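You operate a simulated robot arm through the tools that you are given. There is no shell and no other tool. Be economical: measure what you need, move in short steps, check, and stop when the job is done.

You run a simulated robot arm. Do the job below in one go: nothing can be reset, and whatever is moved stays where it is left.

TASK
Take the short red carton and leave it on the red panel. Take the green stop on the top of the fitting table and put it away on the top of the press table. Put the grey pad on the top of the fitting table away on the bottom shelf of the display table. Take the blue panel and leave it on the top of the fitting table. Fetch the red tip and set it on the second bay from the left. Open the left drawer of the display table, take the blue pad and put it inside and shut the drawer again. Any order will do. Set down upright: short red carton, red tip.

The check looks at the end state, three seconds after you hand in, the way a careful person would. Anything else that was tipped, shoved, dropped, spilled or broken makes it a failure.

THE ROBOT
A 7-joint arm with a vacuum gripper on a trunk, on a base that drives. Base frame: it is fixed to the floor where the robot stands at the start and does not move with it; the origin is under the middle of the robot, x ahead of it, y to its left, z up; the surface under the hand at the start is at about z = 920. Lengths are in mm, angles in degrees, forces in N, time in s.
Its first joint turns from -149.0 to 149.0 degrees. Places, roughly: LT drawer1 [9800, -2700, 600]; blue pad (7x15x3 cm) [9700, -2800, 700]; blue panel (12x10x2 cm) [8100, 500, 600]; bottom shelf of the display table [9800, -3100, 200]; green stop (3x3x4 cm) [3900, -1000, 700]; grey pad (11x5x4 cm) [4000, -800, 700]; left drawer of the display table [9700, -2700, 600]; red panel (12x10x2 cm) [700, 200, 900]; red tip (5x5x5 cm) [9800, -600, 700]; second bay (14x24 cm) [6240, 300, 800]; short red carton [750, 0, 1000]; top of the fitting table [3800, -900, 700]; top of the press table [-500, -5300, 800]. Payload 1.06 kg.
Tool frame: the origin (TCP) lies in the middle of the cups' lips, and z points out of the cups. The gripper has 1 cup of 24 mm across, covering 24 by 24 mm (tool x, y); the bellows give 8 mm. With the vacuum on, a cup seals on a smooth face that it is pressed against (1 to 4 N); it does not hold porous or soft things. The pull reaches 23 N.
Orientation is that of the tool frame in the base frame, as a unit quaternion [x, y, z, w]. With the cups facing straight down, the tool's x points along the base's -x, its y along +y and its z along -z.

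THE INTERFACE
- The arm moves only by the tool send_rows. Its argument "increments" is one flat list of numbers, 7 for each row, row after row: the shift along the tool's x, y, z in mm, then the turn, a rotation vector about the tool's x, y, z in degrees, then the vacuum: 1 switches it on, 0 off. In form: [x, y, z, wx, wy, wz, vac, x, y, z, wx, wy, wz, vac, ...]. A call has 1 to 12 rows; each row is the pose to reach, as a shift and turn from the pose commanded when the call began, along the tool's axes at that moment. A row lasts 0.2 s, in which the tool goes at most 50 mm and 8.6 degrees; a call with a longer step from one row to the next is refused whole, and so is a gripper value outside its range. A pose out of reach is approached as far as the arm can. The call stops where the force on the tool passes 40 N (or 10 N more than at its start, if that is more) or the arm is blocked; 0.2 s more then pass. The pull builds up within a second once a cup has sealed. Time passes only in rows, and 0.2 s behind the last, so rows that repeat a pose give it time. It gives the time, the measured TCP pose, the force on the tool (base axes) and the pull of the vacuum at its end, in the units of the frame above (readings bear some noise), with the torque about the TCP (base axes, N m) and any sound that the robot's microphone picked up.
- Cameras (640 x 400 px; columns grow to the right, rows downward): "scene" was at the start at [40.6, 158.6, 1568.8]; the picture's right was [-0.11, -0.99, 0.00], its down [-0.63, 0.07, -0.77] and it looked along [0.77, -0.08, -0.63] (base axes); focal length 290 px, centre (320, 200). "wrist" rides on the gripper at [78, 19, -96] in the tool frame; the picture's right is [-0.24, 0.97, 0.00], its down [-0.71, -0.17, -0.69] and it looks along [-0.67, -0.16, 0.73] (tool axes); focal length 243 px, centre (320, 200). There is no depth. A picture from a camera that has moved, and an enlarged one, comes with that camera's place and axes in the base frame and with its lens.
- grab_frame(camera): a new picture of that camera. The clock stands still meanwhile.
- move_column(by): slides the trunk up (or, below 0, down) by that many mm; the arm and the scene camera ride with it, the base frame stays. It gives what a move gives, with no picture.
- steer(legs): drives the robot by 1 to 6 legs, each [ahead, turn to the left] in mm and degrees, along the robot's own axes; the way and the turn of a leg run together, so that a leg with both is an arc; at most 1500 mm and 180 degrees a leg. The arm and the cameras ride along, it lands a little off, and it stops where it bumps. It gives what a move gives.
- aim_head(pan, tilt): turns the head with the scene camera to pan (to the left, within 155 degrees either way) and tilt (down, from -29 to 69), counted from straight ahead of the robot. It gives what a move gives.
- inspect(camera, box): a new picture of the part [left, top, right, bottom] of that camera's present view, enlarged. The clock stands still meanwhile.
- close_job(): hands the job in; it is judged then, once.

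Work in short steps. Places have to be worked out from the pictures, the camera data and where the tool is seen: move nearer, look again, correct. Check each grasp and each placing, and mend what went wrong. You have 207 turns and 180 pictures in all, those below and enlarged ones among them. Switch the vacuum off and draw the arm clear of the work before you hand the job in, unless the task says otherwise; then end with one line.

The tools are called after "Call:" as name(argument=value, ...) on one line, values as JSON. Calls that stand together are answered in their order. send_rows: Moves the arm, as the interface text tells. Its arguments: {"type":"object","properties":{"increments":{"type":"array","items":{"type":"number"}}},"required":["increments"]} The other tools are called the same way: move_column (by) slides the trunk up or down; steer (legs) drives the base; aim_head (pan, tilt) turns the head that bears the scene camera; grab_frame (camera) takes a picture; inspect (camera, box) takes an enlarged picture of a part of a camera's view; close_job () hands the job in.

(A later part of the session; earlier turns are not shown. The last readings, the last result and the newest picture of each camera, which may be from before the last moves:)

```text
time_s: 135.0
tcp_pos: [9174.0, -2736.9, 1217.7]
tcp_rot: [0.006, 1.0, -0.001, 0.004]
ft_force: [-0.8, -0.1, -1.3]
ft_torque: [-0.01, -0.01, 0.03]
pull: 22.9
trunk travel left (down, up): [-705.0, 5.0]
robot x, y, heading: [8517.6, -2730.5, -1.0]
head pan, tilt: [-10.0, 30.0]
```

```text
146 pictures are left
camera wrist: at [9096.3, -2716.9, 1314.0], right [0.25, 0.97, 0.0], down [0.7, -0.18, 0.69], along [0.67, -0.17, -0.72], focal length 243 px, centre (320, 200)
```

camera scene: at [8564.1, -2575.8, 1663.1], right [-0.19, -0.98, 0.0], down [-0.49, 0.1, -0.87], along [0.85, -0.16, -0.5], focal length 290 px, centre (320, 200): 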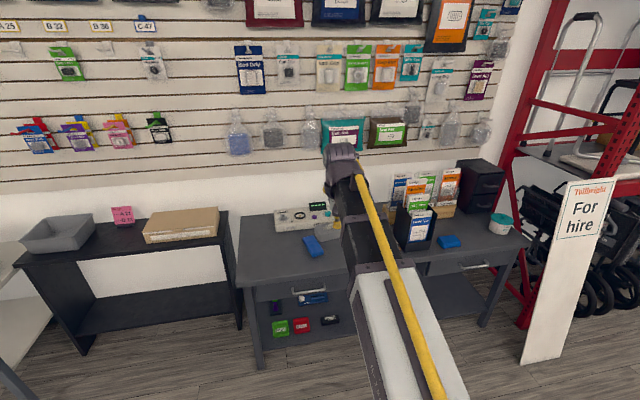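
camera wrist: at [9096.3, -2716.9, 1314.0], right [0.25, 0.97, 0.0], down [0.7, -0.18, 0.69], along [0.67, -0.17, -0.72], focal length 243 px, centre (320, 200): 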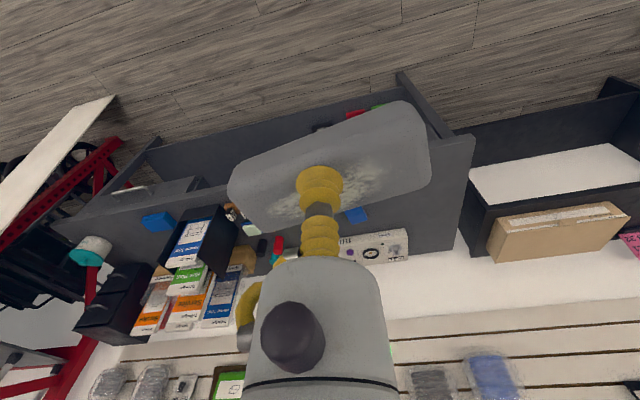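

I'll lower the trunk in two moves to view the shelf interior.

Call:
move_column(by=-400)

Call:
move_column(by=-250)

Call:
aim_head(pan=-12, tilt=25)

Call:
grab_frame(camera="scene")

Call:
grab_frame(camera="wrist")

```text
time_s: 138.8
tcp_pos: [9174.3, -2737.4, 818.3]
tcp_rot: [0.005, 1.0, 0.0, 0.003]
ft_force: [0.0, -0.3, -1.0]
ft_torque: [0.0, -0.01, 0.01]
pull: 22.6
trunk travel left (down, up): [-305.0, 405.0]
robot x, y, heading: [8517.6, -2725.5, -0.7]
head pan, tilt: [-10.0, 30.0]
```

```text
time_s: 141.4
tcp_pos: [9176.3, -2736.7, 568.7]
tcp_rot: [0.006, 1.0, 0.0, 0.003]
ft_force: [-0.4, -0.4, -1.5]
ft_torque: [0.01, 0.02, -0.01]
pull: 23.1
trunk travel left (down, up): [-55.0, 655.0]
robot x, y, heading: [8509.8, -2724.8, -0.8]
head pan, tilt: [-10.0, 30.0]
```

```text
time_s: 142.0
tcp_pos: [9175.9, -2736.4, 568.4]
tcp_rot: [0.005, 1.0, -0.001, 0.003]
ft_force: [0.1, -0.7, -2.1]
ft_torque: [0.0, 0.02, 0.01]
pull: 23.0
trunk travel left (down, up): [-55.0, 655.0]
robot x, y, heading: [8516.4, -2729.1, -0.8]
head pan, tilt: [-12.0, 25.0]
```

```text
145 pictures are left
camera scene: at [8565.1, -2579.3, 1021.1], right [-0.22, -0.97, 0.0], down [-0.41, 0.09, -0.91], along [0.88, -0.2, -0.42], focal length 290 px, centre (320, 200)
```

scene: 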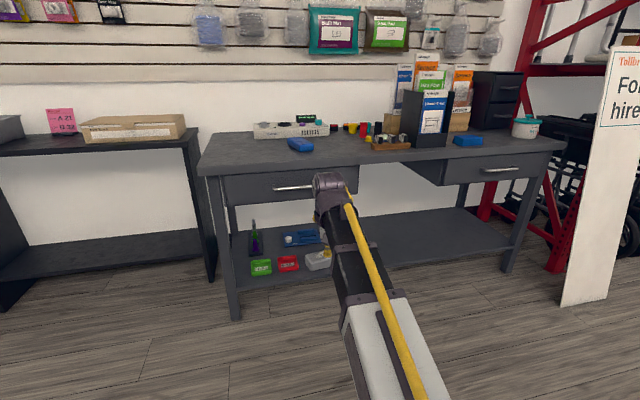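

```text
144 pictures are left
camera wrist: at [9096.2, -2716.9, 664.0], right [0.25, 0.97, 0.0], down [0.7, -0.18, 0.69], along [0.67, -0.17, -0.72], focal length 243 px, centre (320, 200)
```

wrist: 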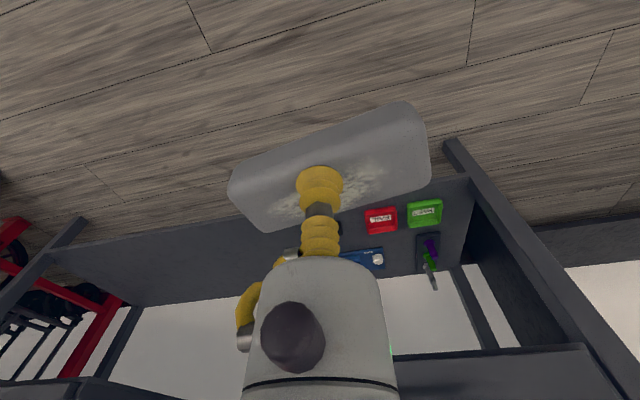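

The shelf (z≈200) has free space right of centre, and the table top's underside is at about 665. I'll square the pad to the table, descend in front of the table, and then tilt the tool about 30° so the wrist stays clear of the table top.

Call:
send_rows(increments=[0, 0, 40, 0, 0, 4, 1, 0, 0, 80, 0, 0, 8, 1, 0, 0, 120, 0, 0, 11.6, 1, 0, 0, 160, 0, 0, 11.6, 1, 0, 0, 200, 0, 0, 11.6, 1, 0, 0, 230, 0, 0, 11.6, 1, 0, 0, 230, 0, 0, 11.6, 1])

```text
time_s: 143.6
tcp_pos: [9175.6, -2737.3, 337.6]
tcp_rot: [0.107, 0.994, -0.001, 0.003]
ft_force: [0.8, -0.9, -1.2]
ft_torque: [0.02, 0.02, -0.02]
pull: 22.8
trunk travel left (down, up): [-55.0, 655.0]
robot x, y, heading: [8513.8, -2729.0, -0.9]
head pan, tilt: [-12.0, 25.0]
```

Now the 30° forward tilt, about the table's long axis.

Call:
send_rows(increments=[0, 0, 0, -1.5, -7.35, 0, 1, 0, 0, 0, -3.0, -14.7, 0, 1, 0, 0, 0, -4.5, -22.05, 0, 1, 0, 0, 0, -6.03, -29.4, 0, 1, 0, 0, 0, -6.03, -29.4, 0, 1])

Call:
grab_frame(camera="scene")

Call:
grab_frame(camera="wrist")

```text
time_s: 144.8
tcp_pos: [9177.5, -2737.7, 339.4]
tcp_rot: [0.103, 0.959, 0.023, 0.262]
ft_force: [-0.1, 0.9, -0.9]
ft_torque: [-0.01, 0.04, -0.01]
pull: 23.7
trunk travel left (down, up): [-55.0, 655.0]
robot x, y, heading: [8515.5, -2725.1, -1.1]
head pan, tilt: [-12.0, 25.0]
```

```text
143 pictures are left
camera scene: at [8565.1, -2579.3, 1021.1], right [-0.22, -0.97, 0.0], down [-0.41, 0.09, -0.91], along [0.88, -0.2, -0.42], focal length 290 px, centre (320, 200)
```

scene: 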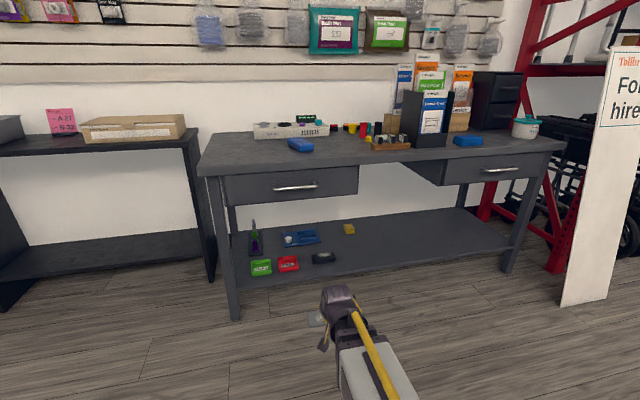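

```text
142 pictures are left
camera wrist: at [9065.3, -2701.9, 384.3], right [0.38, 0.9, 0.21], down [0.22, -0.31, 0.93], along [0.9, -0.3, -0.31], focal length 243 px, centre (320, 200)
```

wrist: 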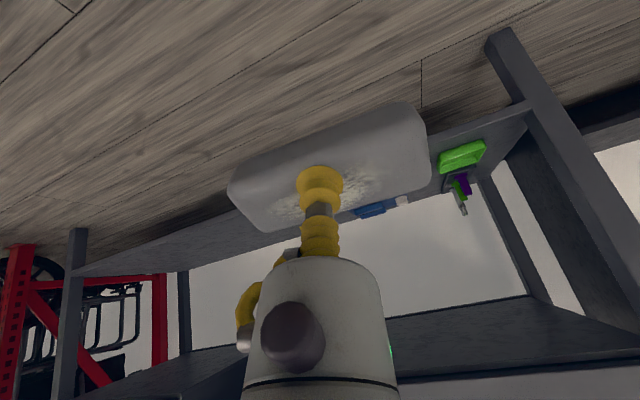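

The shelf is clear around (9640,-3050). I'll shift the arm right by 313 mm and down a little, while still in front of the table.

Call:
send_rows(increments=[-6.5, -44.3, 5.4, 0, 0, 0, 1, -13, -88.6, 10.7, 0, 0, 0, 1, -19.6, -132.9, 16, 0, 0, 0, 1, -26, -177, 21.4, 0, 0, 0, 1, -32.6, -221.4, 26.8, 0, 0, 0, 1, -39, -265.7, 32, 0, 0, 0, 1, -45.7, -310, 37.5, 0, 0, 0, 1, -45.7, -310, 37.5, 0, 0, 0, 1])

```text
time_s: 146.6
tcp_pos: [9177.4, -3050.0, 297.4]
tcp_rot: [0.103, 0.96, 0.025, 0.26]
ft_force: [0.3, -0.6, -1.1]
ft_torque: [-0.03, 0.02, 0.01]
pull: 22.6
trunk travel left (down, up): [-55.0, 655.0]
robot x, y, heading: [8514.8, -2725.6, -0.8]
head pan, tilt: [-12.0, 25.0]
```

Now forward 350 mm, then a check.

Call:
steer(legs=[[340, 0]])

Call:
aim_head(pan=-20, tilt=40)

Call:
grab_frame(camera="scene")

Call:
grab_frame(camera="wrist")

```text
time_s: 148.8
tcp_pos: [9513.8, -3055.9, 299.0]
tcp_rot: [0.103, 0.959, 0.024, 0.261]
ft_force: [0.4, -0.1, -1.0]
ft_torque: [0.01, 0.0, -0.03]
pull: 23.0
trunk travel left (down, up): [-55.0, 655.0]
robot x, y, heading: [8851.1, -2734.4, -1.0]
head pan, tilt: [-12.0, 25.0]
```

```text
time_s: 149.6
tcp_pos: [9513.4, -3056.2, 298.9]
tcp_rot: [0.104, 0.959, 0.024, 0.261]
ft_force: [0.4, -0.4, -0.7]
ft_torque: [-0.01, 0.01, 0.01]
pull: 23.3
trunk travel left (down, up): [-55.0, 655.0]
robot x, y, heading: [8851.7, -2734.0, -1.0]
head pan, tilt: [-20.0, 40.0]
```

```text
141 pictures are left
camera scene: at [8892.4, -2594.9, 997.9], right [-0.36, -0.93, 0.0], down [-0.6, 0.23, -0.77], along [0.72, -0.27, -0.64], focal length 290 px, centre (320, 200)
```

scene: 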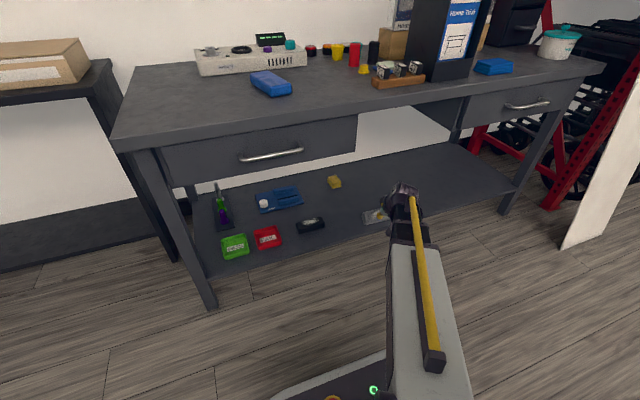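

```text
140 pictures are left
camera wrist: at [9403.3, -3020.5, 344.8], right [0.38, 0.9, 0.21], down [0.22, -0.31, 0.92], along [0.9, -0.3, -0.31], focal length 243 px, centre (320, 200)
```

wrist: 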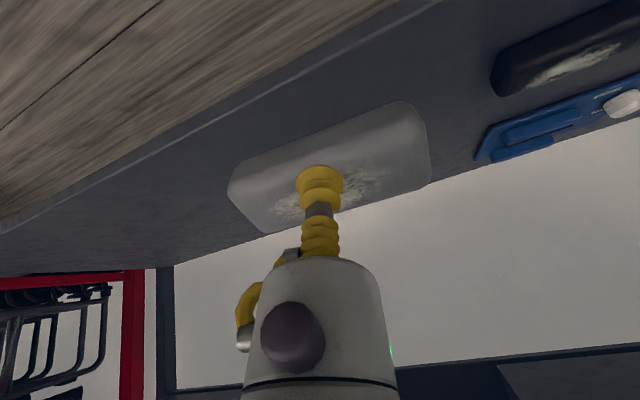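

The pad is entering over the shelf with clearance. I'll go 125 mm further in and check.

Call:
send_rows(increments=[-35, 7.7, 21, 0, 0, 0, 1, -70, 15.5, 42, 0, 0, 0, 1, -105, 23, 63.4, 0, 0, 0, 1, -105, 23, 63.4, 0, 0, 0, 1])

Call:
grab_frame(camera="scene")

Call:
grab_frame(camera="wrist")

```text
time_s: 150.6
tcp_pos: [9638.3, -3056.7, 298.5]
tcp_rot: [0.104, 0.959, 0.023, 0.261]
ft_force: [0.0, 0.6, -1.1]
ft_torque: [-0.01, 0.06, 0.02]
pull: 23.1
trunk travel left (down, up): [-55.0, 655.0]
robot x, y, heading: [8853.9, -2732.2, -0.9]
head pan, tilt: [-20.0, 40.0]
```

```text
139 pictures are left
camera scene: at [8892.3, -2594.9, 997.8], right [-0.36, -0.93, 0.0], down [-0.6, 0.23, -0.77], along [0.72, -0.27, -0.64], focal length 290 px, centre (320, 200)
```

scene: 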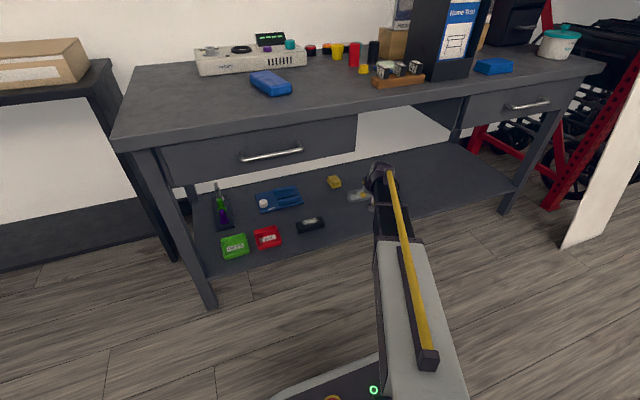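

```text
138 pictures are left
camera wrist: at [9528.1, -3020.5, 345.0], right [0.38, 0.9, 0.21], down [0.22, -0.31, 0.92], along [0.9, -0.3, -0.31], focal length 243 px, centre (320, 200)
```

wrist: 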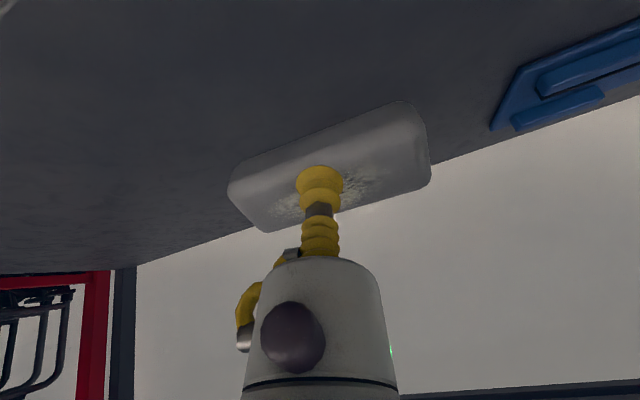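

The pad is well inside the shelf, so I'll lower it slowly to contact.

Call:
send_rows(increments=[10, -2, 17.2, 0, 0, 0, 1, 17.4, -3.4, 30.1, 0, 0, 0, 1, 20.9, -4.1, 36.2, 0, 0, 0, 1, 22.4, -4.4, 38.7, 0, 0, 0, 1, 23.4, -4.6, 40.5, 0, 0, 0, 1, 23.4, -4.6, 40.5, 0, 0, 0, 1])

```text
time_s: 152.0
tcp_pos: [9639.5, -3057.0, 250.1]
tcp_rot: [0.104, 0.959, 0.024, 0.261]
ft_force: [0.2, 0.4, -1.6]
ft_torque: [0.0, 0.03, -0.02]
pull: 23.2
trunk travel left (down, up): [-55.0, 655.0]
robot x, y, heading: [8857.0, -2732.7, -1.0]
head pan, tilt: [-20.0, 40.0]
```

Call:
send_rows(increments=[1, -0.2, 1.7, 0, 0, 0, 1, 2, -0.4, 3.4, 0, 0, 0, 1, 3, -0.6, 5.2, 0, 0, 0, 1, 4, -0.8, 6.9, 0, 0, 0, 1, 5, -1, 8.6, 0, 0, 0, 1])

```text
time_s: 153.2
tcp_pos: [9638.9, -3057.4, 239.8]
tcp_rot: [0.104, 0.96, 0.024, 0.261]
ft_force: [0.7, -0.3, -0.3]
ft_torque: [-0.01, 0.03, 0.0]
pull: 23.0
trunk travel left (down, up): [-55.0, 655.0]
robot x, y, heading: [8856.6, -2736.5, -1.1]
head pan, tilt: [-20.0, 40.0]
```

Call:
send_rows(increments=[1, -0.2, 1.7, 0, 0, 0, 1, 2, -0.4, 3.4, 0, 0, 0, 1, 3, -0.6, 5.2, 0, 0, 0, 1, 4, -0.8, 6.9, 0, 0, 0, 1, 5, -1, 8.6, 0, 0, 0, 1])

Call:
inspect(camera="scene", box=[280, 140, 440, 240])

```text
time_s: 154.4
tcp_pos: [9638.7, -3056.6, 229.6]
tcp_rot: [0.104, 0.96, 0.024, 0.26]
ft_force: [-0.3, -0.3, -0.9]
ft_torque: [0.03, 0.03, -0.03]
pull: 22.7
trunk travel left (down, up): [-55.0, 655.0]
robot x, y, heading: [8853.3, -2734.6, -1.2]
head pan, tilt: [-20.0, 40.0]
```

```text
4.00 times, centred on (360, 190) of scene
camera zoom: at [8892.3, -2594.9, 997.8], right [-0.36, -0.93, 0.0], down [-0.6, 0.23, -0.77], along [0.72, -0.27, -0.64], focal length 1161 px, centre (160, 240)
```

zoom: 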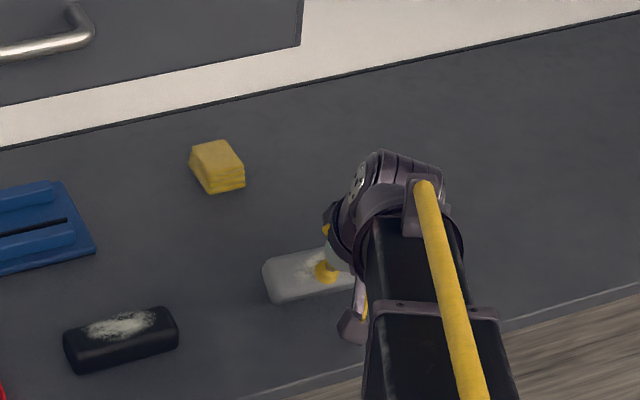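

No contact yet. I'll continue lowering.

Call:
send_rows(increments=[1, -0.2, 1.7, 0, 0, 0, 1, 2, -0.4, 3.4, 0, 0, 0, 1, 3, -0.6, 5.2, 0, 0, 0, 1, 4, -0.8, 6.9, 0, 0, 0, 1, 5, -1, 8.6, 0, 0, 0, 1, 6, -1.2, 10.3, 0, 0, 0, 1, 7, -1.4, 12, 0, 0, 0, 1])

```text
time_s: 156.0
tcp_pos: [9638.2, -3056.5, 218.6]
tcp_rot: [0.104, 0.959, 0.023, 0.261]
ft_force: [-0.1, 0.4, -0.6]
ft_torque: [-0.01, 0.02, 0.0]
pull: 22.6
trunk travel left (down, up): [-55.0, 655.0]
robot x, y, heading: [8853.2, -2730.9, -1.0]
head pan, tilt: [-20.0, 40.0]
```

Call:
grab_frame(camera="wrist")

Call:
send_rows(increments=[1, -0.2, 1.7, 0, 0, 0, 1, 2, -0.4, 3.4, 0, 0, 0, 1, 2, -0.4, 3.4, 0, 0, 0, 1])

```text
136 pictures are left
camera wrist: at [9528.2, -3020.4, 263.5], right [0.38, 0.9, 0.21], down [0.22, -0.31, 0.92], along [0.9, -0.3, -0.31], focal length 243 px, centre (320, 200)
```

wrist: 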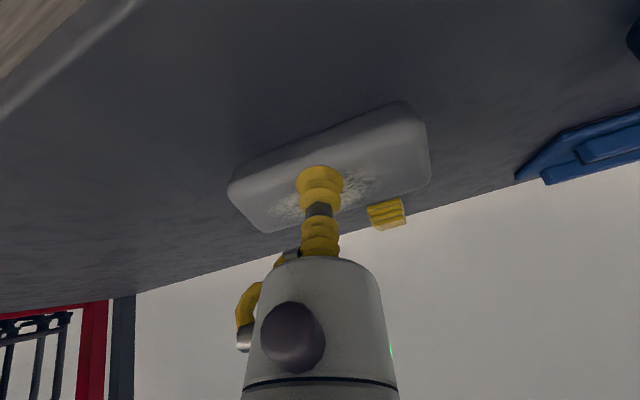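

```text
time_s: 156.8
tcp_pos: [9638.8, -3055.6, 216.6]
tcp_rot: [0.104, 0.959, 0.024, 0.262]
ft_force: [-1.1, 3.2, 15.9]
ft_torque: [-0.17, -0.02, -0.01]
pull: 23.1
trunk travel left (down, up): [-55.0, 655.0]
robot x, y, heading: [8853.1, -2735.2, -1.1]
head pan, tilt: [-20.0, 40.0]
```

Contact. I'll release, let the pad settle flat, and back off along the tool axis.

Call:
send_rows(increments=[0, 0, -1, 0, 0, 0, 0, 0, 0, -1, 0, 0, 0, 0, 0, 0, -1, 0, 0, 0, 0, 0, 0, -3, 0, 0, 0, 0, 0, 0, -10, 0, 0, 0, 0, 0, 0, -40, 0, 0, 0, 0, 0, 0, -75, 0, 0, 0, 0, 30, 0, -100, 0, 0, 0, 0, 70, 0, -115, 0, 0, 0, 0, 70, 0, -115, 0, 0, 0, 0])

Call:
grab_frame(camera="wrist")

```text
time_s: 159.0
tcp_pos: [9520.7, -3040.9, 277.8]
tcp_rot: [0.103, 0.96, 0.024, 0.261]
ft_force: [0.7, -0.2, 0.2]
ft_torque: [-0.01, -0.02, 0.01]
pull: 0.0
trunk travel left (down, up): [-55.0, 655.0]
robot x, y, heading: [8851.5, -2732.3, -1.1]
head pan, tilt: [-20.0, 40.0]
```

```text
135 pictures are left
camera wrist: at [9411.0, -3004.7, 324.5], right [0.38, 0.9, 0.21], down [0.22, -0.31, 0.93], along [0.9, -0.3, -0.31], focal length 243 px, centre (320, 200)
```

wrist: 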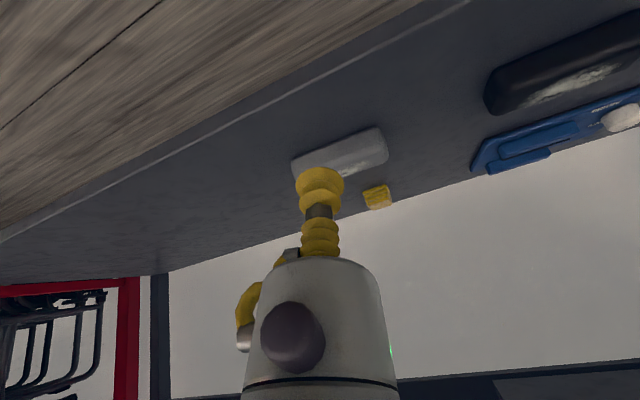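

The grey pad lies flat on the bottom shelf. I'll back out, raise the trunk, and point the tool forward for the drawer.

Call:
steer(legs=[[-330, 0]])

Call:
move_column(by=300)

Call:
send_rows(increments=[9, 42, 0, 0, 0, 0, 0, 18, 84, 0, 0, 0, 0, 0, 27, 126, 0, 0, 0, 0, 0, 36, 168, 0, 0, 0, 0, 0, 45, 210, 0, 0, 0, 0, 0, 54, 252, 0, 0, 0, 0, 0, 64, 295, 0, 0, 0, 0, 0, 64, 295, 0, 0, 0, 0, 0])

```text
time_s: 161.2
tcp_pos: [9189.2, -3036.2, 277.0]
tcp_rot: [0.105, 0.96, 0.023, 0.26]
ft_force: [0.1, -1.0, 0.1]
ft_torque: [0.01, 0.04, 0.01]
pull: 0.0
trunk travel left (down, up): [-55.0, 655.0]
robot x, y, heading: [8523.1, -2723.1, -0.9]
head pan, tilt: [-20.0, 40.0]
```

```text
time_s: 164.2
tcp_pos: [9189.0, -3036.2, 578.6]
tcp_rot: [0.105, 0.959, 0.023, 0.261]
ft_force: [0.5, -0.4, -0.1]
ft_torque: [-0.02, 0.02, 0.04]
pull: 0.0
trunk travel left (down, up): [-355.0, 355.0]
robot x, y, heading: [8519.4, -2726.2, -1.2]
head pan, tilt: [-20.0, 40.0]
```

```text
time_s: 166.0
tcp_pos: [9190.0, -2734.2, 575.6]
tcp_rot: [0.105, 0.96, 0.024, 0.26]
ft_force: [0.4, -0.8, -0.2]
ft_torque: [-0.01, 0.04, 0.0]
pull: 0.0
trunk travel left (down, up): [-355.0, 355.0]
robot x, y, heading: [8522.5, -2727.4, -1.3]
head pan, tilt: [-20.0, 40.0]
```

Call:
send_rows(increments=[-12, 2.7, 3, -1.58, -7.34, 0.07, 0, -25, 5.4, 6, -3.15, -14.7, 0.15, 0, -37, 8, 9, -4.7, -22, 0.2, 0, -50, 11, 12, -6.3, -29.3, 0.3, 0, -62, 13.5, 15.5, -7.9, -36.7, 0.4, 0, -75, 16, 19, -9.5, -44, 0.45, 0, -87, 19, 22, -11, -51.4, 0.5, 0, -99, 21.5, 25, -12.6, -58.7, 0.6, 0, -99, 21.5, 25, -12.6, -58.7, 0.6, 0])

Call:
aim_head(pan=-10, tilt=32)

Call:
grab_frame(camera="scene")

Call:
grab_frame(camera="wrist")

```text
time_s: 168.0
tcp_pos: [9292.8, -2735.1, 607.0]
tcp_rot: [0.08, 0.7, 0.072, 0.706]
ft_force: [-0.2, -0.2, -0.4]
ft_torque: [-0.02, -0.02, -0.01]
pull: 0.0
trunk travel left (down, up): [-355.0, 355.0]
robot x, y, heading: [8521.3, -2724.3, -1.3]
head pan, tilt: [-20.0, 40.0]
```

```text
time_s: 168.7
tcp_pos: [9291.8, -2733.9, 606.5]
tcp_rot: [0.08, 0.7, 0.071, 0.706]
ft_force: [-0.9, -0.1, 0.7]
ft_torque: [-0.02, -0.03, 0.02]
pull: 0.0
trunk travel left (down, up): [-355.0, 355.0]
robot x, y, heading: [8521.2, -2729.1, -0.8]
head pan, tilt: [-10.0, 32.0]
```

```text
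134 pictures are left
camera scene: at [8570.4, -2575.4, 1310.0], right [-0.19, -0.98, 0.0], down [-0.52, 0.1, -0.85], along [0.83, -0.16, -0.53], focal length 290 px, centre (320, 200)
```

scene: 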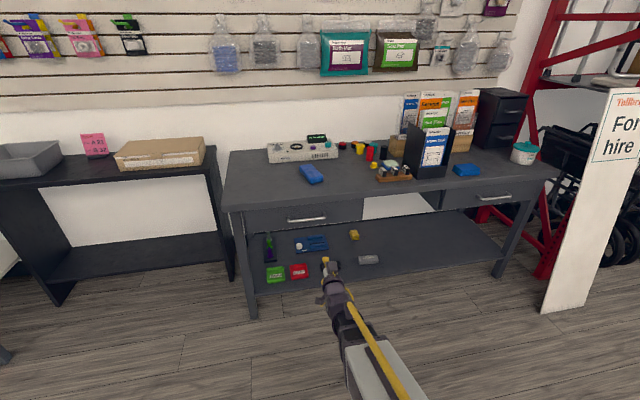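

```text
133 pictures are left
camera wrist: at [9197.6, -2698.2, 533.6], right [0.01, 0.9, 0.44], down [-0.69, -0.31, 0.65], along [0.72, -0.31, 0.62], focal length 243 px, centre (320, 200)
```

wrist: 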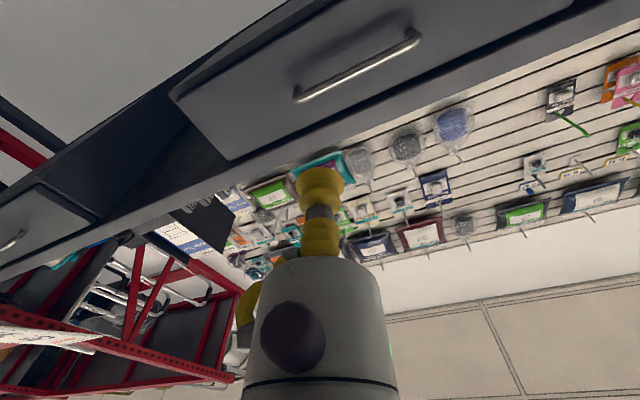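

I'll enlarge the drawer front to choose the suction spot.

Call:
inspect(camera="scene", box=[220, 170, 380, 270])

```text
4.00 times, centred on (300, 220) of scene
camera zoom: at [8570.4, -2575.4, 1310.0], right [-0.19, -0.98, 0.0], down [-0.52, 0.1, -0.85], along [0.83, -0.16, -0.53], focal length 1161 px, centre (400, 120)
```

zoom: 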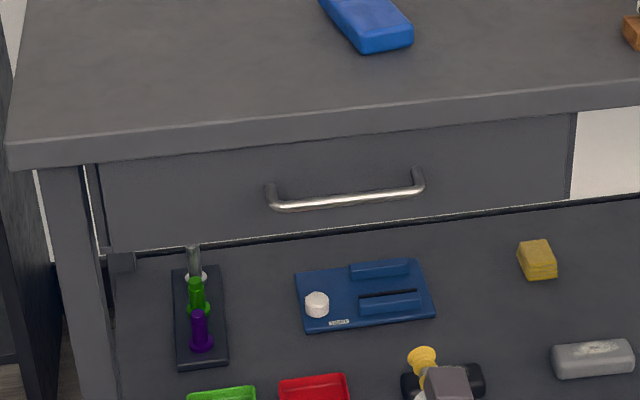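

The drawer face spans z≈560–670, with the handle at y≈-2620..-2780. I'll seal on the face just left of the handle, at (y=-2585, z=610). I'll shift sideways first, then drive closer.

Call:
send_rows(increments=[7, 36, -0.5, 0, 0, 0, 0, 14, 73, -1, 0, 0, 0, 0, 21, 110, -1.5, 0, 0, 0, 0, 28.7, 146, -2, 0, 0, 0, 0, 28.7, 146, -2, 0, 0, 0, 0])

Call:
steer(legs=[[190, 0]])

Call:
grab_frame(camera="scene")

Call:
grab_frame(camera="wrist")

```text
time_s: 169.9
tcp_pos: [9292.3, -2585.4, 609.6]
tcp_rot: [0.08, 0.7, 0.072, 0.706]
ft_force: [-0.3, 0.1, 0.7]
ft_torque: [-0.01, 0.01, -0.02]
pull: 0.0
trunk travel left (down, up): [-355.0, 355.0]
robot x, y, heading: [8525.8, -2726.6, -1.3]
head pan, tilt: [-10.0, 32.0]
```

```text
time_s: 171.5
tcp_pos: [9483.9, -2588.2, 609.4]
tcp_rot: [0.081, 0.7, 0.071, 0.706]
ft_force: [-0.2, 0.6, -0.4]
ft_torque: [0.0, 0.01, 0.0]
pull: 0.0
trunk travel left (down, up): [-355.0, 355.0]
robot x, y, heading: [8714.8, -2729.6, -1.0]
head pan, tilt: [-10.0, 32.0]
```

```text
131 pictures are left
camera scene: at [8762.1, -2579.2, 1310.0], right [-0.19, -0.98, 0.0], down [-0.52, 0.1, -0.85], along [0.83, -0.16, -0.53], focal length 290 px, centre (320, 200)
```

scene: 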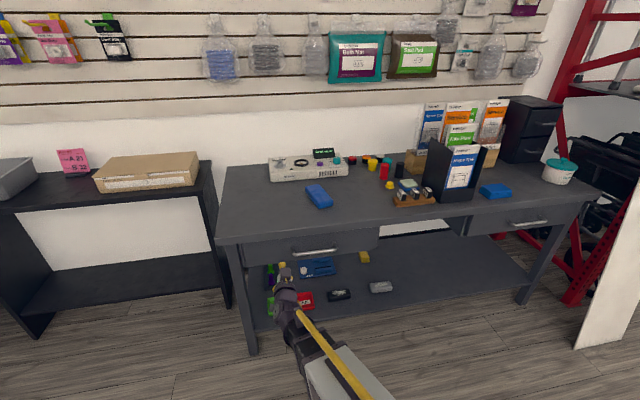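

```text
130 pictures are left
camera wrist: at [9389.4, -2552.7, 536.8], right [0.01, 0.9, 0.44], down [-0.69, -0.31, 0.65], along [0.72, -0.31, 0.62], focal length 243 px, centre (320, 200)
```

wrist: 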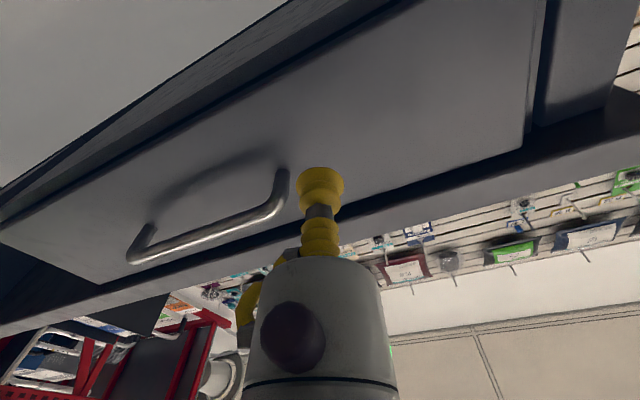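

The spot is clear of the handle. I'll press forward gently with the vacuum on.

Call:
send_rows(increments=[0, 0, 25, 0, 0, 0, 1, 0, 0, 45, 0, 0, 0, 1, 0, 0, 49, 0, 0, 0, 1, 0, 0, 52, 0, 0, 0, 1, 0, 0, 55, 0, 0, 0, 1, 0, 0, 58, 0, 0, 0, 1, 0, 0, 60, 0, 0, 0, 1, 0, 0, 60, 0, 0, 0, 1])

```text
time_s: 173.3
tcp_pos: [9543.0, -2589.2, 609.8]
tcp_rot: [0.079, 0.7, 0.072, 0.706]
ft_force: [-17.0, -0.7, -4.0]
ft_torque: [0.08, 0.01, 0.18]
pull: 22.7
trunk travel left (down, up): [-355.0, 355.0]
robot x, y, heading: [8713.6, -2730.7, -1.1]
head pan, tilt: [-10.0, 32.0]
```

It has sealed. I'll pull back 30 mm slowly as a test.

Call:
send_rows(increments=[0, 0, -5, 0, 0, 0, 1, 0, 0, -10, 0, 0, 0, 1, 0, 0, -15, 0, 0, 0, 1, 0, 0, -20, 0, 0, 0, 1, 0, 0, -25, 0, 0, 0, 1, 0, 0, -30, 0, 0, 0, 1, 0, 0, -30, 0, 0, 0, 1])

```text
time_s: 174.9
tcp_pos: [9514.4, -2588.8, 608.4]
tcp_rot: [0.079, 0.7, 0.071, 0.706]
ft_force: [-1.0, 1.5, -0.3]
ft_torque: [-0.1, 0.04, 0.11]
pull: 23.1
trunk travel left (down, up): [-355.0, 355.0]
robot x, y, heading: [8715.9, -2730.6, -0.7]
head pan, tilt: [-10.0, 32.0]
```

The pull holds at 23, so the drawer should be moving. I'll pull on with the arm and check.

Call:
send_rows(increments=[0, 0, -12, 0, 0, 0, 1, 0, 0, -24, 0, 0, 0, 1, 0, 0, -36, 0, 0, 0, 1, 0, 0, -48, 0, 0, 0, 1, 0, 0, -60, 0, 0, 0, 1, 0, 0, -72, 0, 0, 0, 1, 0, 0, -84, 0, 0, 0, 1, 0, 0, -96, 0, 0, 0, 1, 0, 0, -108, 0, 0, 0, 1, 0, 0, -120, 0, 0, 0, 1, 0, 0, -120, 0, 0, 0, 1])

Call:
grab_frame(camera="scene")

```text
time_s: 177.3
tcp_pos: [9393.3, -2589.9, 609.3]
tcp_rot: [0.079, 0.7, 0.072, 0.706]
ft_force: [-1.7, -9.1, 4.7]
ft_torque: [-0.01, 0.01, 0.14]
pull: 23.1
trunk travel left (down, up): [-355.0, 355.0]
robot x, y, heading: [8712.2, -2733.3, -1.0]
head pan, tilt: [-10.0, 32.0]
```

```text
129 pictures are left
camera scene: at [8761.8, -2579.8, 1310.1], right [-0.19, -0.98, 0.0], down [-0.52, 0.1, -0.85], along [0.83, -0.16, -0.53], focal length 290 px, centre (320, 200)
```

scene: 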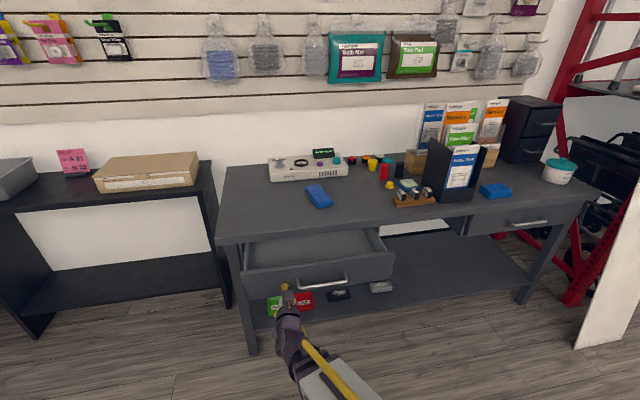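

The drawer is open about 150 mm. I'll pull another 80 mm.

Call:
send_rows(increments=[0, 0, -12, 0, 0, 0, 1, 0, 0, -24, 0, 0, 0, 1, 0, 0, -36, 0, 0, 0, 1, 0, 0, -48, 0, 0, 0, 1, 0, 0, -60, 0, 0, 0, 1, 0, 0, -70, 0, 0, 0, 1, 0, 0, -80, 0, 0, 0, 1, 0, 0, -80, 0, 0, 0, 1])

```text
time_s: 179.1
tcp_pos: [9337.2, -2579.3, 594.9]
tcp_rot: [0.08, 0.7, 0.072, 0.706]
ft_force: [1.5, -2.1, 9.0]
ft_torque: [0.05, 0.04, 0.02]
pull: 23.1
out of reach, approached as far as the arm can: row 5, 6, 7, 8
trunk travel left (down, up): [-355.0, 355.0]
robot x, y, heading: [8718.7, -2730.7, -1.0]
head pan, tilt: [-10.0, 32.0]
```

It is now open about 205 mm. I'll release and drive back.

Call:
send_rows(increments=[0, 0, 0, 0, 0, 0, 0, 0, 0, 0, 0, 0, 0, 0, 0, 0, 0, 0, 0, 0, 0, 0, 0, 0, 0, 0, 0, 0])

Call:
steer(legs=[[-150, 0]])

Call:
grab_frame(camera="scene")

```text
time_s: 180.1
tcp_pos: [9337.6, -2580.1, 595.3]
tcp_rot: [0.08, 0.7, 0.07, 0.706]
ft_force: [-0.7, 0.8, -0.2]
ft_torque: [0.0, -0.02, 0.03]
pull: 0.0
trunk travel left (down, up): [-355.0, 355.0]
robot x, y, heading: [8716.4, -2730.0, -1.1]
head pan, tilt: [-10.0, 32.0]
```

```text
time_s: 181.4
tcp_pos: [9187.2, -2575.3, 594.0]
tcp_rot: [0.079, 0.7, 0.072, 0.706]
ft_force: [-0.4, -0.1, 0.1]
ft_torque: [-0.02, -0.05, 0.0]
pull: 0.0
trunk travel left (down, up): [-355.0, 355.0]
robot x, y, heading: [8565.0, -2725.6, -1.0]
head pan, tilt: [-10.0, 32.0]
```

```text
128 pictures are left
camera scene: at [8612.2, -2576.1, 1310.0], right [-0.19, -0.98, 0.0], down [-0.52, 0.1, -0.85], along [0.83, -0.16, -0.53], focal length 290 px, centre (320, 200)
```

scene: 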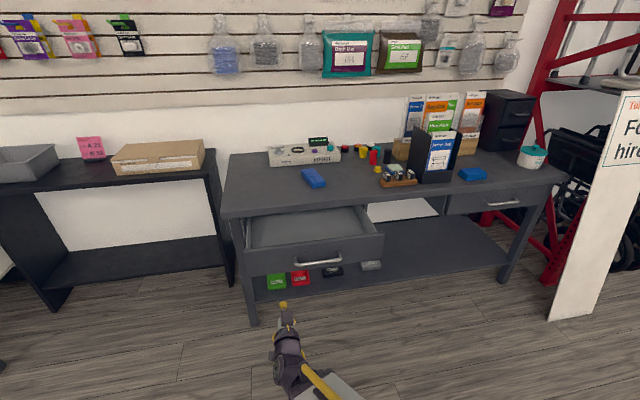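

The drawer is open. Next I'll raise the trunk and turn the tool down to pick the blue pad.

Call:
move_column(by=340)

Call:
send_rows(increments=[0, 0, 4, 1.7, 8, 0, 0, 0, 0, 8, 3.5, 16, 0, 0, 0, 0, 12, 5.2, 24, 0, 0, 0, 0, 16, 7, 32, 0, 0, 0, 0, 20, 8.7, 40, 0, 0, 0, 0, 24, 10.4, 48, 0, 0, 0, 0, 28, 12.2, 56, 0, 0, 0, 0, 32, 13.9, 64, 0, 0, 0, 0, 36, 15.6, 72, 0, 0, 0, 0, 40, 17.4, 80, 0, 0, 0, 0, 40, 19.1, 87.9, 0, 0, 0, 0, 40, 19.1, 87.9, 0, 0])

```text
time_s: 184.8
tcp_pos: [9186.7, -2575.8, 934.7]
tcp_rot: [0.08, 0.7, 0.072, 0.706]
ft_force: [-0.3, 0.0, -0.8]
ft_torque: [-0.01, 0.01, 0.0]
pull: 0.0
trunk travel left (down, up): [-695.0, 15.0]
robot x, y, heading: [8566.4, -2729.7, -1.2]
head pan, tilt: [-10.0, 32.0]
```

```text
time_s: 187.4
tcp_pos: [9226.2, -2576.5, 927.7]
tcp_rot: [0.111, 0.984, -0.121, 0.068]
ft_force: [-0.2, 0.3, 0.2]
ft_torque: [0.01, 0.0, 0.02]
pull: 0.1
out of reach, approached as far as the arm can: row 1, 2, 3, 4, 7, 8, 9, 10, 11, 12
trunk travel left (down, up): [-695.0, 15.0]
robot x, y, heading: [8560.0, -2727.0, -1.0]
head pan, tilt: [-10.0, 32.0]
```

The orientation isn't quite vertical because the arm is near a limit there. I'll move toward the centre and further out, and see whether it recovers.

Call:
send_rows(increments=[-35, -31, -8, 0, 0, 0, 0, -70, -62, -15, 0, 0, 0, 0, -105, -93, -22, 0, 0, 0, 0, -139, -123, -30, 0, 0, 0, 0, -139, -123, -30, 0, 0, 0, 0])

Call:
grab_frame(camera="wrist")

```text
time_s: 188.6
tcp_pos: [9326.4, -2712.8, 1005.1]
tcp_rot: [0.112, 0.983, -0.128, 0.069]
ft_force: [-0.8, -0.6, 0.4]
ft_torque: [0.01, 0.01, 0.0]
pull: 0.0
trunk travel left (down, up): [-695.0, 15.0]
robot x, y, heading: [8566.5, -2727.9, -1.0]
head pan, tilt: [-10.0, 32.0]
```

```text
127 pictures are left
camera wrist: at [9246.2, -2653.2, 1080.2], right [0.46, 0.87, -0.19], down [0.57, -0.12, 0.81], along [0.68, -0.48, -0.55], focal length 243 px, centre (320, 200)
```

wrist: 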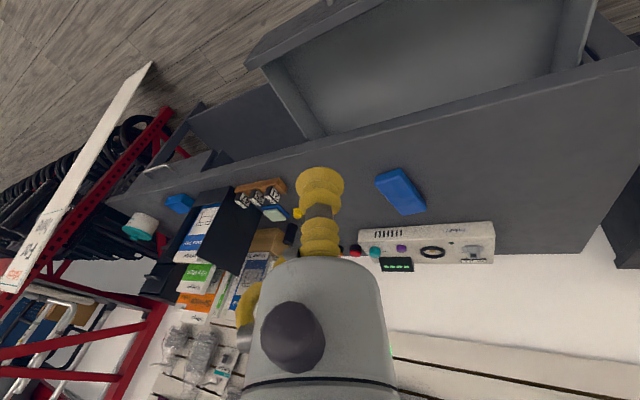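

The commanded pose was reset to the actual one, so I can now level the tool.

Call:
send_rows(increments=[0, 0, 0, -4.9, 2.65, -4.3, 0, 0, 0, 0, -9.8, 5.3, -8.6, 0, 0, 0, 0, -14.75, 7.95, -12.9, 0, 0, 0, 0, -14.75, 7.95, -12.9, 0])

Call:
grab_frame(camera="wrist")

```text
time_s: 189.6
tcp_pos: [9327.7, -2711.8, 1005.3]
tcp_rot: [0.012, 0.99, -0.138, 0.025]
ft_force: [0.4, -0.6, 0.8]
ft_torque: [0.0, 0.0, -0.01]
pull: 0.1
out of reach, approached as far as the arm can: row 1, 2, 3, 4
trunk travel left (down, up): [-695.0, 15.0]
robot x, y, heading: [8565.9, -2727.0, -1.0]
head pan, tilt: [-10.0, 32.0]
```

```text
126 pictures are left
camera wrist: at [9245.6, -2665.2, 1088.2], right [0.27, 0.93, -0.25], down [0.67, 0.01, 0.74], along [0.69, -0.37, -0.62], focal length 243 px, centre (320, 200)
```

wrist: 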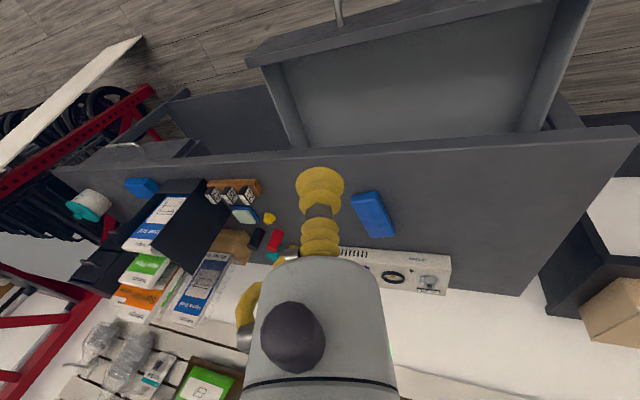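

A joint limit blocks levelling, so the elbow has probably drifted. I'll look at the arm posture.

Call:
aim_head(pan=-15, tilt=45)

Call:
grab_frame(camera="scene")

```text
time_s: 190.3
tcp_pos: [9327.6, -2711.2, 1005.7]
tcp_rot: [0.012, 0.99, -0.139, 0.025]
ft_force: [-0.2, 0.5, 0.7]
ft_torque: [0.01, 0.0, -0.01]
pull: 0.0
trunk travel left (down, up): [-695.0, 15.0]
robot x, y, heading: [8567.0, -2726.4, -1.2]
head pan, tilt: [-15.0, 45.0]
```

```text
125 pictures are left
camera scene: at [8602.5, -2581.4, 1630.6], right [-0.28, -0.96, 0.0], down [-0.68, 0.2, -0.71], along [0.68, -0.2, -0.71], focal length 290 px, centre (320, 200)
```

scene: 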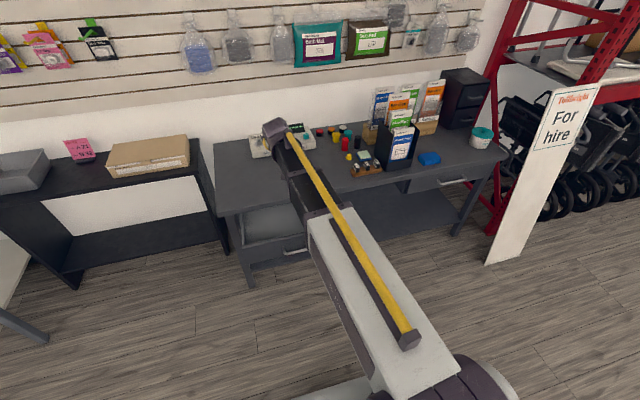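

The elbow sits left of the TCP. I'll shift the TCP left while levelling it.

Call:
send_rows(increments=[-16, 36, -9, -4, 0.7, -0.3, 0, -32, 72, -18, -8, 1.5, -0.7, 0, -48, 107, -28, -12, 2.2, -1.1, 0, -48, 107, -28, -15.9, 2.9, -1.4, 0, -48, 107, -28, -15.9, 2.9, -1.4, 0])

```text
time_s: 191.5
tcp_pos: [9378.0, -2603.4, 1005.0]
tcp_rot: [0.002, 0.99, -0.137, 0.032]
ft_force: [0.3, 0.1, 0.2]
ft_torque: [-0.01, -0.02, 0.01]
pull: 0.1
out of reach, approached as far as the arm can: row 1, 2, 3, 4, 5
trunk travel left (down, up): [-695.0, 15.0]
robot x, y, heading: [8567.1, -2723.2, -1.2]
head pan, tilt: [-15.0, 45.0]
```

The tilt hasn't changed. I'll stretch the arm out so the elbow straightens, while commanding a level tool.

Call:
send_rows(increments=[-36, -26, -4, -4, 1, 0, 0, -72, -53, -9, -8, 2, 0, 0, -107, -79, -13, -12, 3, 0, 0, -142.7, -106, -17.7, -15.7, 3.7, -0.2, 0, -142.7, -106, -17.7, -15.7, 3.7, -0.2, 0, -142.7, -106, -17.7, -15.7, 3.7, -0.2, 0])

```text
time_s: 192.9
tcp_pos: [9516.6, -2679.3, 1055.5]
tcp_rot: [0.015, 0.99, -0.139, 0.018]
ft_force: [-0.2, -0.6, -0.4]
ft_torque: [0.03, 0.01, 0.07]
pull: 0.0
out of reach, approached as far as the arm can: row 1, 2, 3, 4, 5, 6
trunk travel left (down, up): [-695.0, 15.0]
robot x, y, heading: [8564.3, -2730.7, -1.3]
head pan, tilt: [-15.0, 45.0]
```

The tilt is stuck at 16°, which suggests the wrist flipped past straight during the horizontal work and is now at its roll limit. I'll back away and unwind it by swinging the tool out to the right, up, then forward and down.

Call:
steer(legs=[[-350, 0]])

Call:
send_rows(increments=[18.5, -2.4, -6.6, 5.93, -4.87, 0, 0, 37, -4.8, -13.2, 11.9, -9.7, 0, 0, 55.5, -7.2, -19.8, 17.8, -14.6, 0, 0, 74, -9.6, -26.4, 23.7, -19.5, 0, 0, 92.5, -12, -33, 29.6, -24.3, 0, 0, 111, -14.4, -39.6, 35.6, -29.2, 0, 0, 129, -16.8, -46, 41.5, -34, 0, 0, 148, -19, -52.7, 47.5, -39, 0, 0, 148, -19, -52.7, 47.5, -39, 0, 0])

```text
time_s: 195.2
tcp_pos: [9164.5, -2673.4, 1056.6]
tcp_rot: [0.015, 0.99, -0.139, 0.018]
ft_force: [0.5, -0.7, -0.1]
ft_torque: [0.01, 0.0, 0.01]
pull: 0.0
trunk travel left (down, up): [-695.0, 15.0]
robot x, y, heading: [8216.0, -2723.2, -1.3]
head pan, tilt: [-15.0, 45.0]
```

```text
time_s: 197.2
tcp_pos: [9013.8, -2673.4, 1107.4]
tcp_rot: [-0.024, 0.789, -0.517, 0.331]
ft_force: [-0.1, 0.1, -0.2]
ft_torque: [0.0, 0.01, -0.02]
pull: 0.0
trunk travel left (down, up): [-695.0, 15.0]
robot x, y, heading: [8214.8, -2721.3, -1.4]
head pan, tilt: [-15.0, 45.0]
```

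That went fine with no limit flagged. Next step: swing forward and up.

Call:
send_rows(increments=[0, 0, 0, 0, -7.6, 0, 0, 0, 0, 0, 0, -15.2, 0, 0, 0, 0, 0, -0.2, -22.8, 0, 0, 0, 0, 0, -0.3, -30.4, 0, 0, 0, 0, 0, -0.4, -38, 0, 0, 0, 0, 0, -0.5, -45.6, 0, 0, 0, 0, 0, -0.5, -53.2, 0, 0, 0, 0, 0, -0.6, -61, 0, 0, 0, 0, 0, -0.6, -61, 0, 0])

```text
time_s: 199.2
tcp_pos: [9015.1, -2672.4, 1106.8]
tcp_rot: [-0.285, 0.516, -0.427, 0.686]
ft_force: [-0.1, -0.6, 0.2]
ft_torque: [0.03, 0.01, -0.01]
pull: 0.0
trunk travel left (down, up): [-695.0, 15.0]
robot x, y, heading: [8212.6, -2721.1, -1.2]
head pan, tilt: [-15.0, 45.0]
```

Now I'll pitch forward and down through the straight position.

Call:
send_rows(increments=[0, 0, 0, -7, 3.8, 0, 0, 0, 0, 0, -14, 7.6, 0, 0, 0, 0, 0, -21, 11.4, 0, 0, 0, 0, 0, -28, 15.3, 0, 0, 0, 0, 0, -35, 19.1, 0, 0, 0, 0, 0, -42, 22.9, 0, 0, 0, 0, 0, -49, 26.8, 0, 0, 0, 0, 0, -56, 30.6, 0, 0, 0, 0, 0, -63, 34.4, 0, 0, 0, 0, 0, -70, 38.2, 0, 0, 0, 0, 0, -77, 42, 0, 0, 0, 0, 0, -84.3, 45.9, 0, 0])

```text
time_s: 201.8
tcp_pos: [8970.5, -2495.8, 1019.7]
tcp_rot: [-0.258, 0.867, -0.193, 0.38]
ft_force: [-0.6, 1.1, -0.3]
ft_torque: [-0.05, -0.02, -0.03]
pull: 0.0
out of reach, approached as far as the arm can: row 4, 5, 6, 7, 8, 9, 10, 11, 12
trunk travel left (down, up): [-695.0, 15.0]
robot x, y, heading: [8213.2, -2722.7, -1.3]
head pan, tilt: [-15.0, 45.0]
```

Call:
grab_frame(camera="scene")

```text
124 pictures are left
camera scene: at [8250.6, -2570.5, 1630.0], right [-0.27, -0.96, 0.0], down [-0.68, 0.19, -0.71], along [0.68, -0.2, -0.71], focal length 290 px, centre (320, 200)
```

scene: 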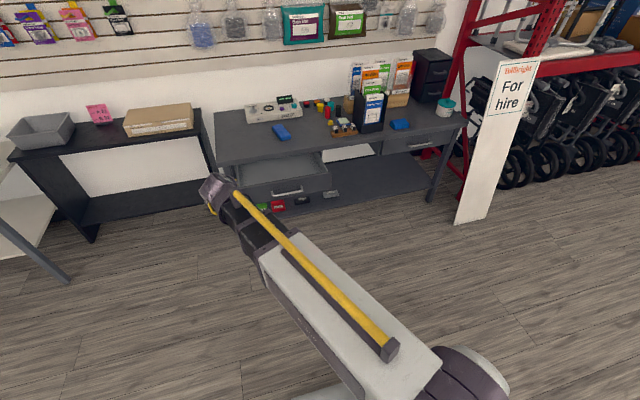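

The wrist's own roll probably wound up during the swing. I'll roll the tool back about its axis by +37°.

Call:
send_rows(increments=[0, 0, 0, 0, 0, 7.5, 0, 0, 0, 0, 0, 0, 15, 0, 0, 0, 0, 0, 0, 22.5, 0, 0, 0, 0, 0, 0, 30, 0, 0, 0, 0, 0, 0, 37, 0, 0, 0, 0, 0, 0, 37, 0])

```text
time_s: 203.2
tcp_pos: [8971.2, -2501.5, 1018.5]
tcp_rot: [0.032, 0.904, -0.062, 0.422]
ft_force: [0.3, -0.4, 0.4]
ft_torque: [0.01, 0.0, -0.01]
pull: 0.0
trunk travel left (down, up): [-695.0, 15.0]
robot x, y, heading: [8211.4, -2720.4, -1.0]
head pan, tilt: [-15.0, 45.0]
```

That was free of limits. Now I'll level the tool to straight down.

Call:
send_rows(increments=[0, 0, 0, -1.2, 8.3, -0.6, 0, 0, 0, 0, -2.4, 16.6, -1.3, 0, 0, 0, 0, -3.6, 25, -1.9, 0, 0, 0, 0, -4.9, 33.3, -2.5, 0, 0, 0, 0, -6.1, 41.6, -3.2, 0, 0, 0, 0, -7.3, 49.9, -3.8, 0, 0, 0, 0, -7.3, 49.9, -3.8, 0])

```text
time_s: 204.8
tcp_pos: [8971.9, -2500.4, 1018.8]
tcp_rot: [-0.001, 0.99, -0.131, 0.049]
ft_force: [-0.5, 0.0, 1.1]
ft_torque: [0.04, 0.02, 0.04]
pull: 0.1
out of reach, approached as far as the arm can: row 3, 4, 5, 6, 7
trunk travel left (down, up): [-695.0, 15.0]
robot x, y, heading: [8211.9, -2722.5, -0.8]
head pan, tilt: [-15.0, 45.0]
```

The same limit returned, so the wrist passed back around the cone. I'll repeat the unwinding, but this time roll the tool back while it points up and forward, before pitching down.

Call:
send_rows(increments=[-5.6, -20.6, -4.2, 6.06, -4.41, 0, 0, -11.2, -41, -8.5, 12.1, -8.8, 0, 0, -16.9, -62, -12.7, 18.2, -13.2, 0, 0, -22.5, -82.5, -17, 24.2, -17.6, 0, 0, -28, -103, -21, 30.3, -22, 0, 0, -33.7, -124, -25.5, 36.4, -26.5, 0, 0, -39, -144, -29.7, 42.4, -30.9, 0, 0, -45, -165, -34, 48.5, -35.3, 0, 0, -45, -165, -34, 48.5, -35.3, 0, 0])

Call:
send_rows(increments=[0, 0, 0, 0, -7.6, 0, 0, 0, 0, 0, 0, -15.2, 0, 0, 0, 0, 0, -0.2, -22.8, 0, 0, 0, 0, 0, -0.3, -30.4, 0, 0, 0, 0, 0, -0.4, -38, 0, 0, 0, 0, 0, -0.5, -45.6, 0, 0, 0, 0, 0, -0.5, -53.2, 0, 0, 0, 0, 0, -0.6, -61, 0, 0, 0, 0, 0, -0.6, -61, 0, 0])

Call:
send_rows(increments=[0, 0, 0, 0, 0, 8, 0, 0, 0, 0, 0, 0, 16, 0, 0, 0, 0, 0, 0, 24, 0, 0, 0, 0, 0, 0, 32, 0, 0, 0, 0, 0, 0, 40, 0, 0, 0, 0, 0, 0, 48, 0, 0, 0, 0, 0, 0, 56, 0, 0, 0, 0, 0, 0, 62, 0, 0, 0, 0, 0, 0, 62, 0])

```text
time_s: 206.8
tcp_pos: [9010.9, -2650.9, 1098.6]
tcp_rot: [-0.019, 0.789, -0.513, 0.336]
ft_force: [-0.6, 0.0, -0.2]
ft_torque: [-0.04, 0.02, -0.03]
pull: 0.0
trunk travel left (down, up): [-695.0, 15.0]
robot x, y, heading: [8214.1, -2720.2, -1.4]
head pan, tilt: [-15.0, 45.0]
```

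```text
time_s: 208.8
tcp_pos: [9012.2, -2650.5, 1098.7]
tcp_rot: [-0.279, 0.513, -0.428, 0.69]
ft_force: [0.5, 0.5, 0.9]
ft_torque: [0.0, 0.02, -0.01]
pull: 0.0
trunk travel left (down, up): [-695.0, 15.0]
robot x, y, heading: [8214.8, -2720.9, -1.0]
head pan, tilt: [-15.0, 45.0]
```

```text
time_s: 210.8
tcp_pos: [9012.5, -2651.9, 1098.3]
tcp_rot: [0.026, 0.583, -0.011, 0.812]
ft_force: [0.1, 0.1, 0.7]
ft_torque: [-0.02, 0.02, 0.01]
pull: 0.0
trunk travel left (down, up): [-695.0, 15.0]
robot x, y, heading: [8210.1, -2721.4, -0.9]
head pan, tilt: [-15.0, 45.0]
```

The roll is nominal now. I'll pitch straight down from here.

Call:
send_rows(increments=[0, 0, 0, -0.1, 8.4, -0.3, 0, 0, 0, 0, -0.2, 16.8, -0.5, 0, 0, 0, 0, -0.3, 25.2, -0.8, 0, 0, 0, 0, -0.5, 33.6, -1.1, 0, 0, 0, 0, -0.6, 42, -1.3, 0, 0, 0, 0, -0.7, 50.4, -1.6, 0])

```text
time_s: 212.2
tcp_pos: [9014.0, -2663.3, 1101.5]
tcp_rot: [-0.01, 0.866, -0.066, 0.495]
ft_force: [-0.2, 3.3, -1.2]
ft_torque: [-0.12, -0.12, -0.23]
pull: 0.0
trunk travel left (down, up): [-695.0, 15.0]
robot x, y, heading: [8215.5, -2720.6, -1.2]
head pan, tilt: [-15.0, 45.0]
```

Call:
send_rows(increments=[0, 0, 0, -1, 7.4, 0.1, 0, 0, 0, 0, -2, 14.8, 0.3, 0, 0, 0, 0, -3, 22.3, 0.4, 0, 0, 0, 0, -4, 29.7, 0.6, 0, 0, 0, 0, -5, 37, 0.7, 0, 0, 0, 0, -5.9, 44.6, 0.9, 0, 0, 0, 0, -6.9, 52, 1, 0, 0, 0, 0, -7.9, 59.4, 1.2, 0, 0, 0, 0, -7.9, 59.4, 1.2, 0])

```text
time_s: 214.2
tcp_pos: [9009.9, -2646.2, 1105.2]
tcp_rot: [-0.003, 0.99, -0.138, 0.017]
ft_force: [0.0, -0.8, -0.5]
ft_torque: [-0.03, 0.01, -0.01]
pull: 0.0
out of reach, approached as far as the arm can: row 1, 2, 3, 4, 5, 6, 7, 8, 9
trunk travel left (down, up): [-695.0, 15.0]
robot x, y, heading: [8217.2, -2718.7, -1.0]
head pan, tilt: [-15.0, 45.0]
```

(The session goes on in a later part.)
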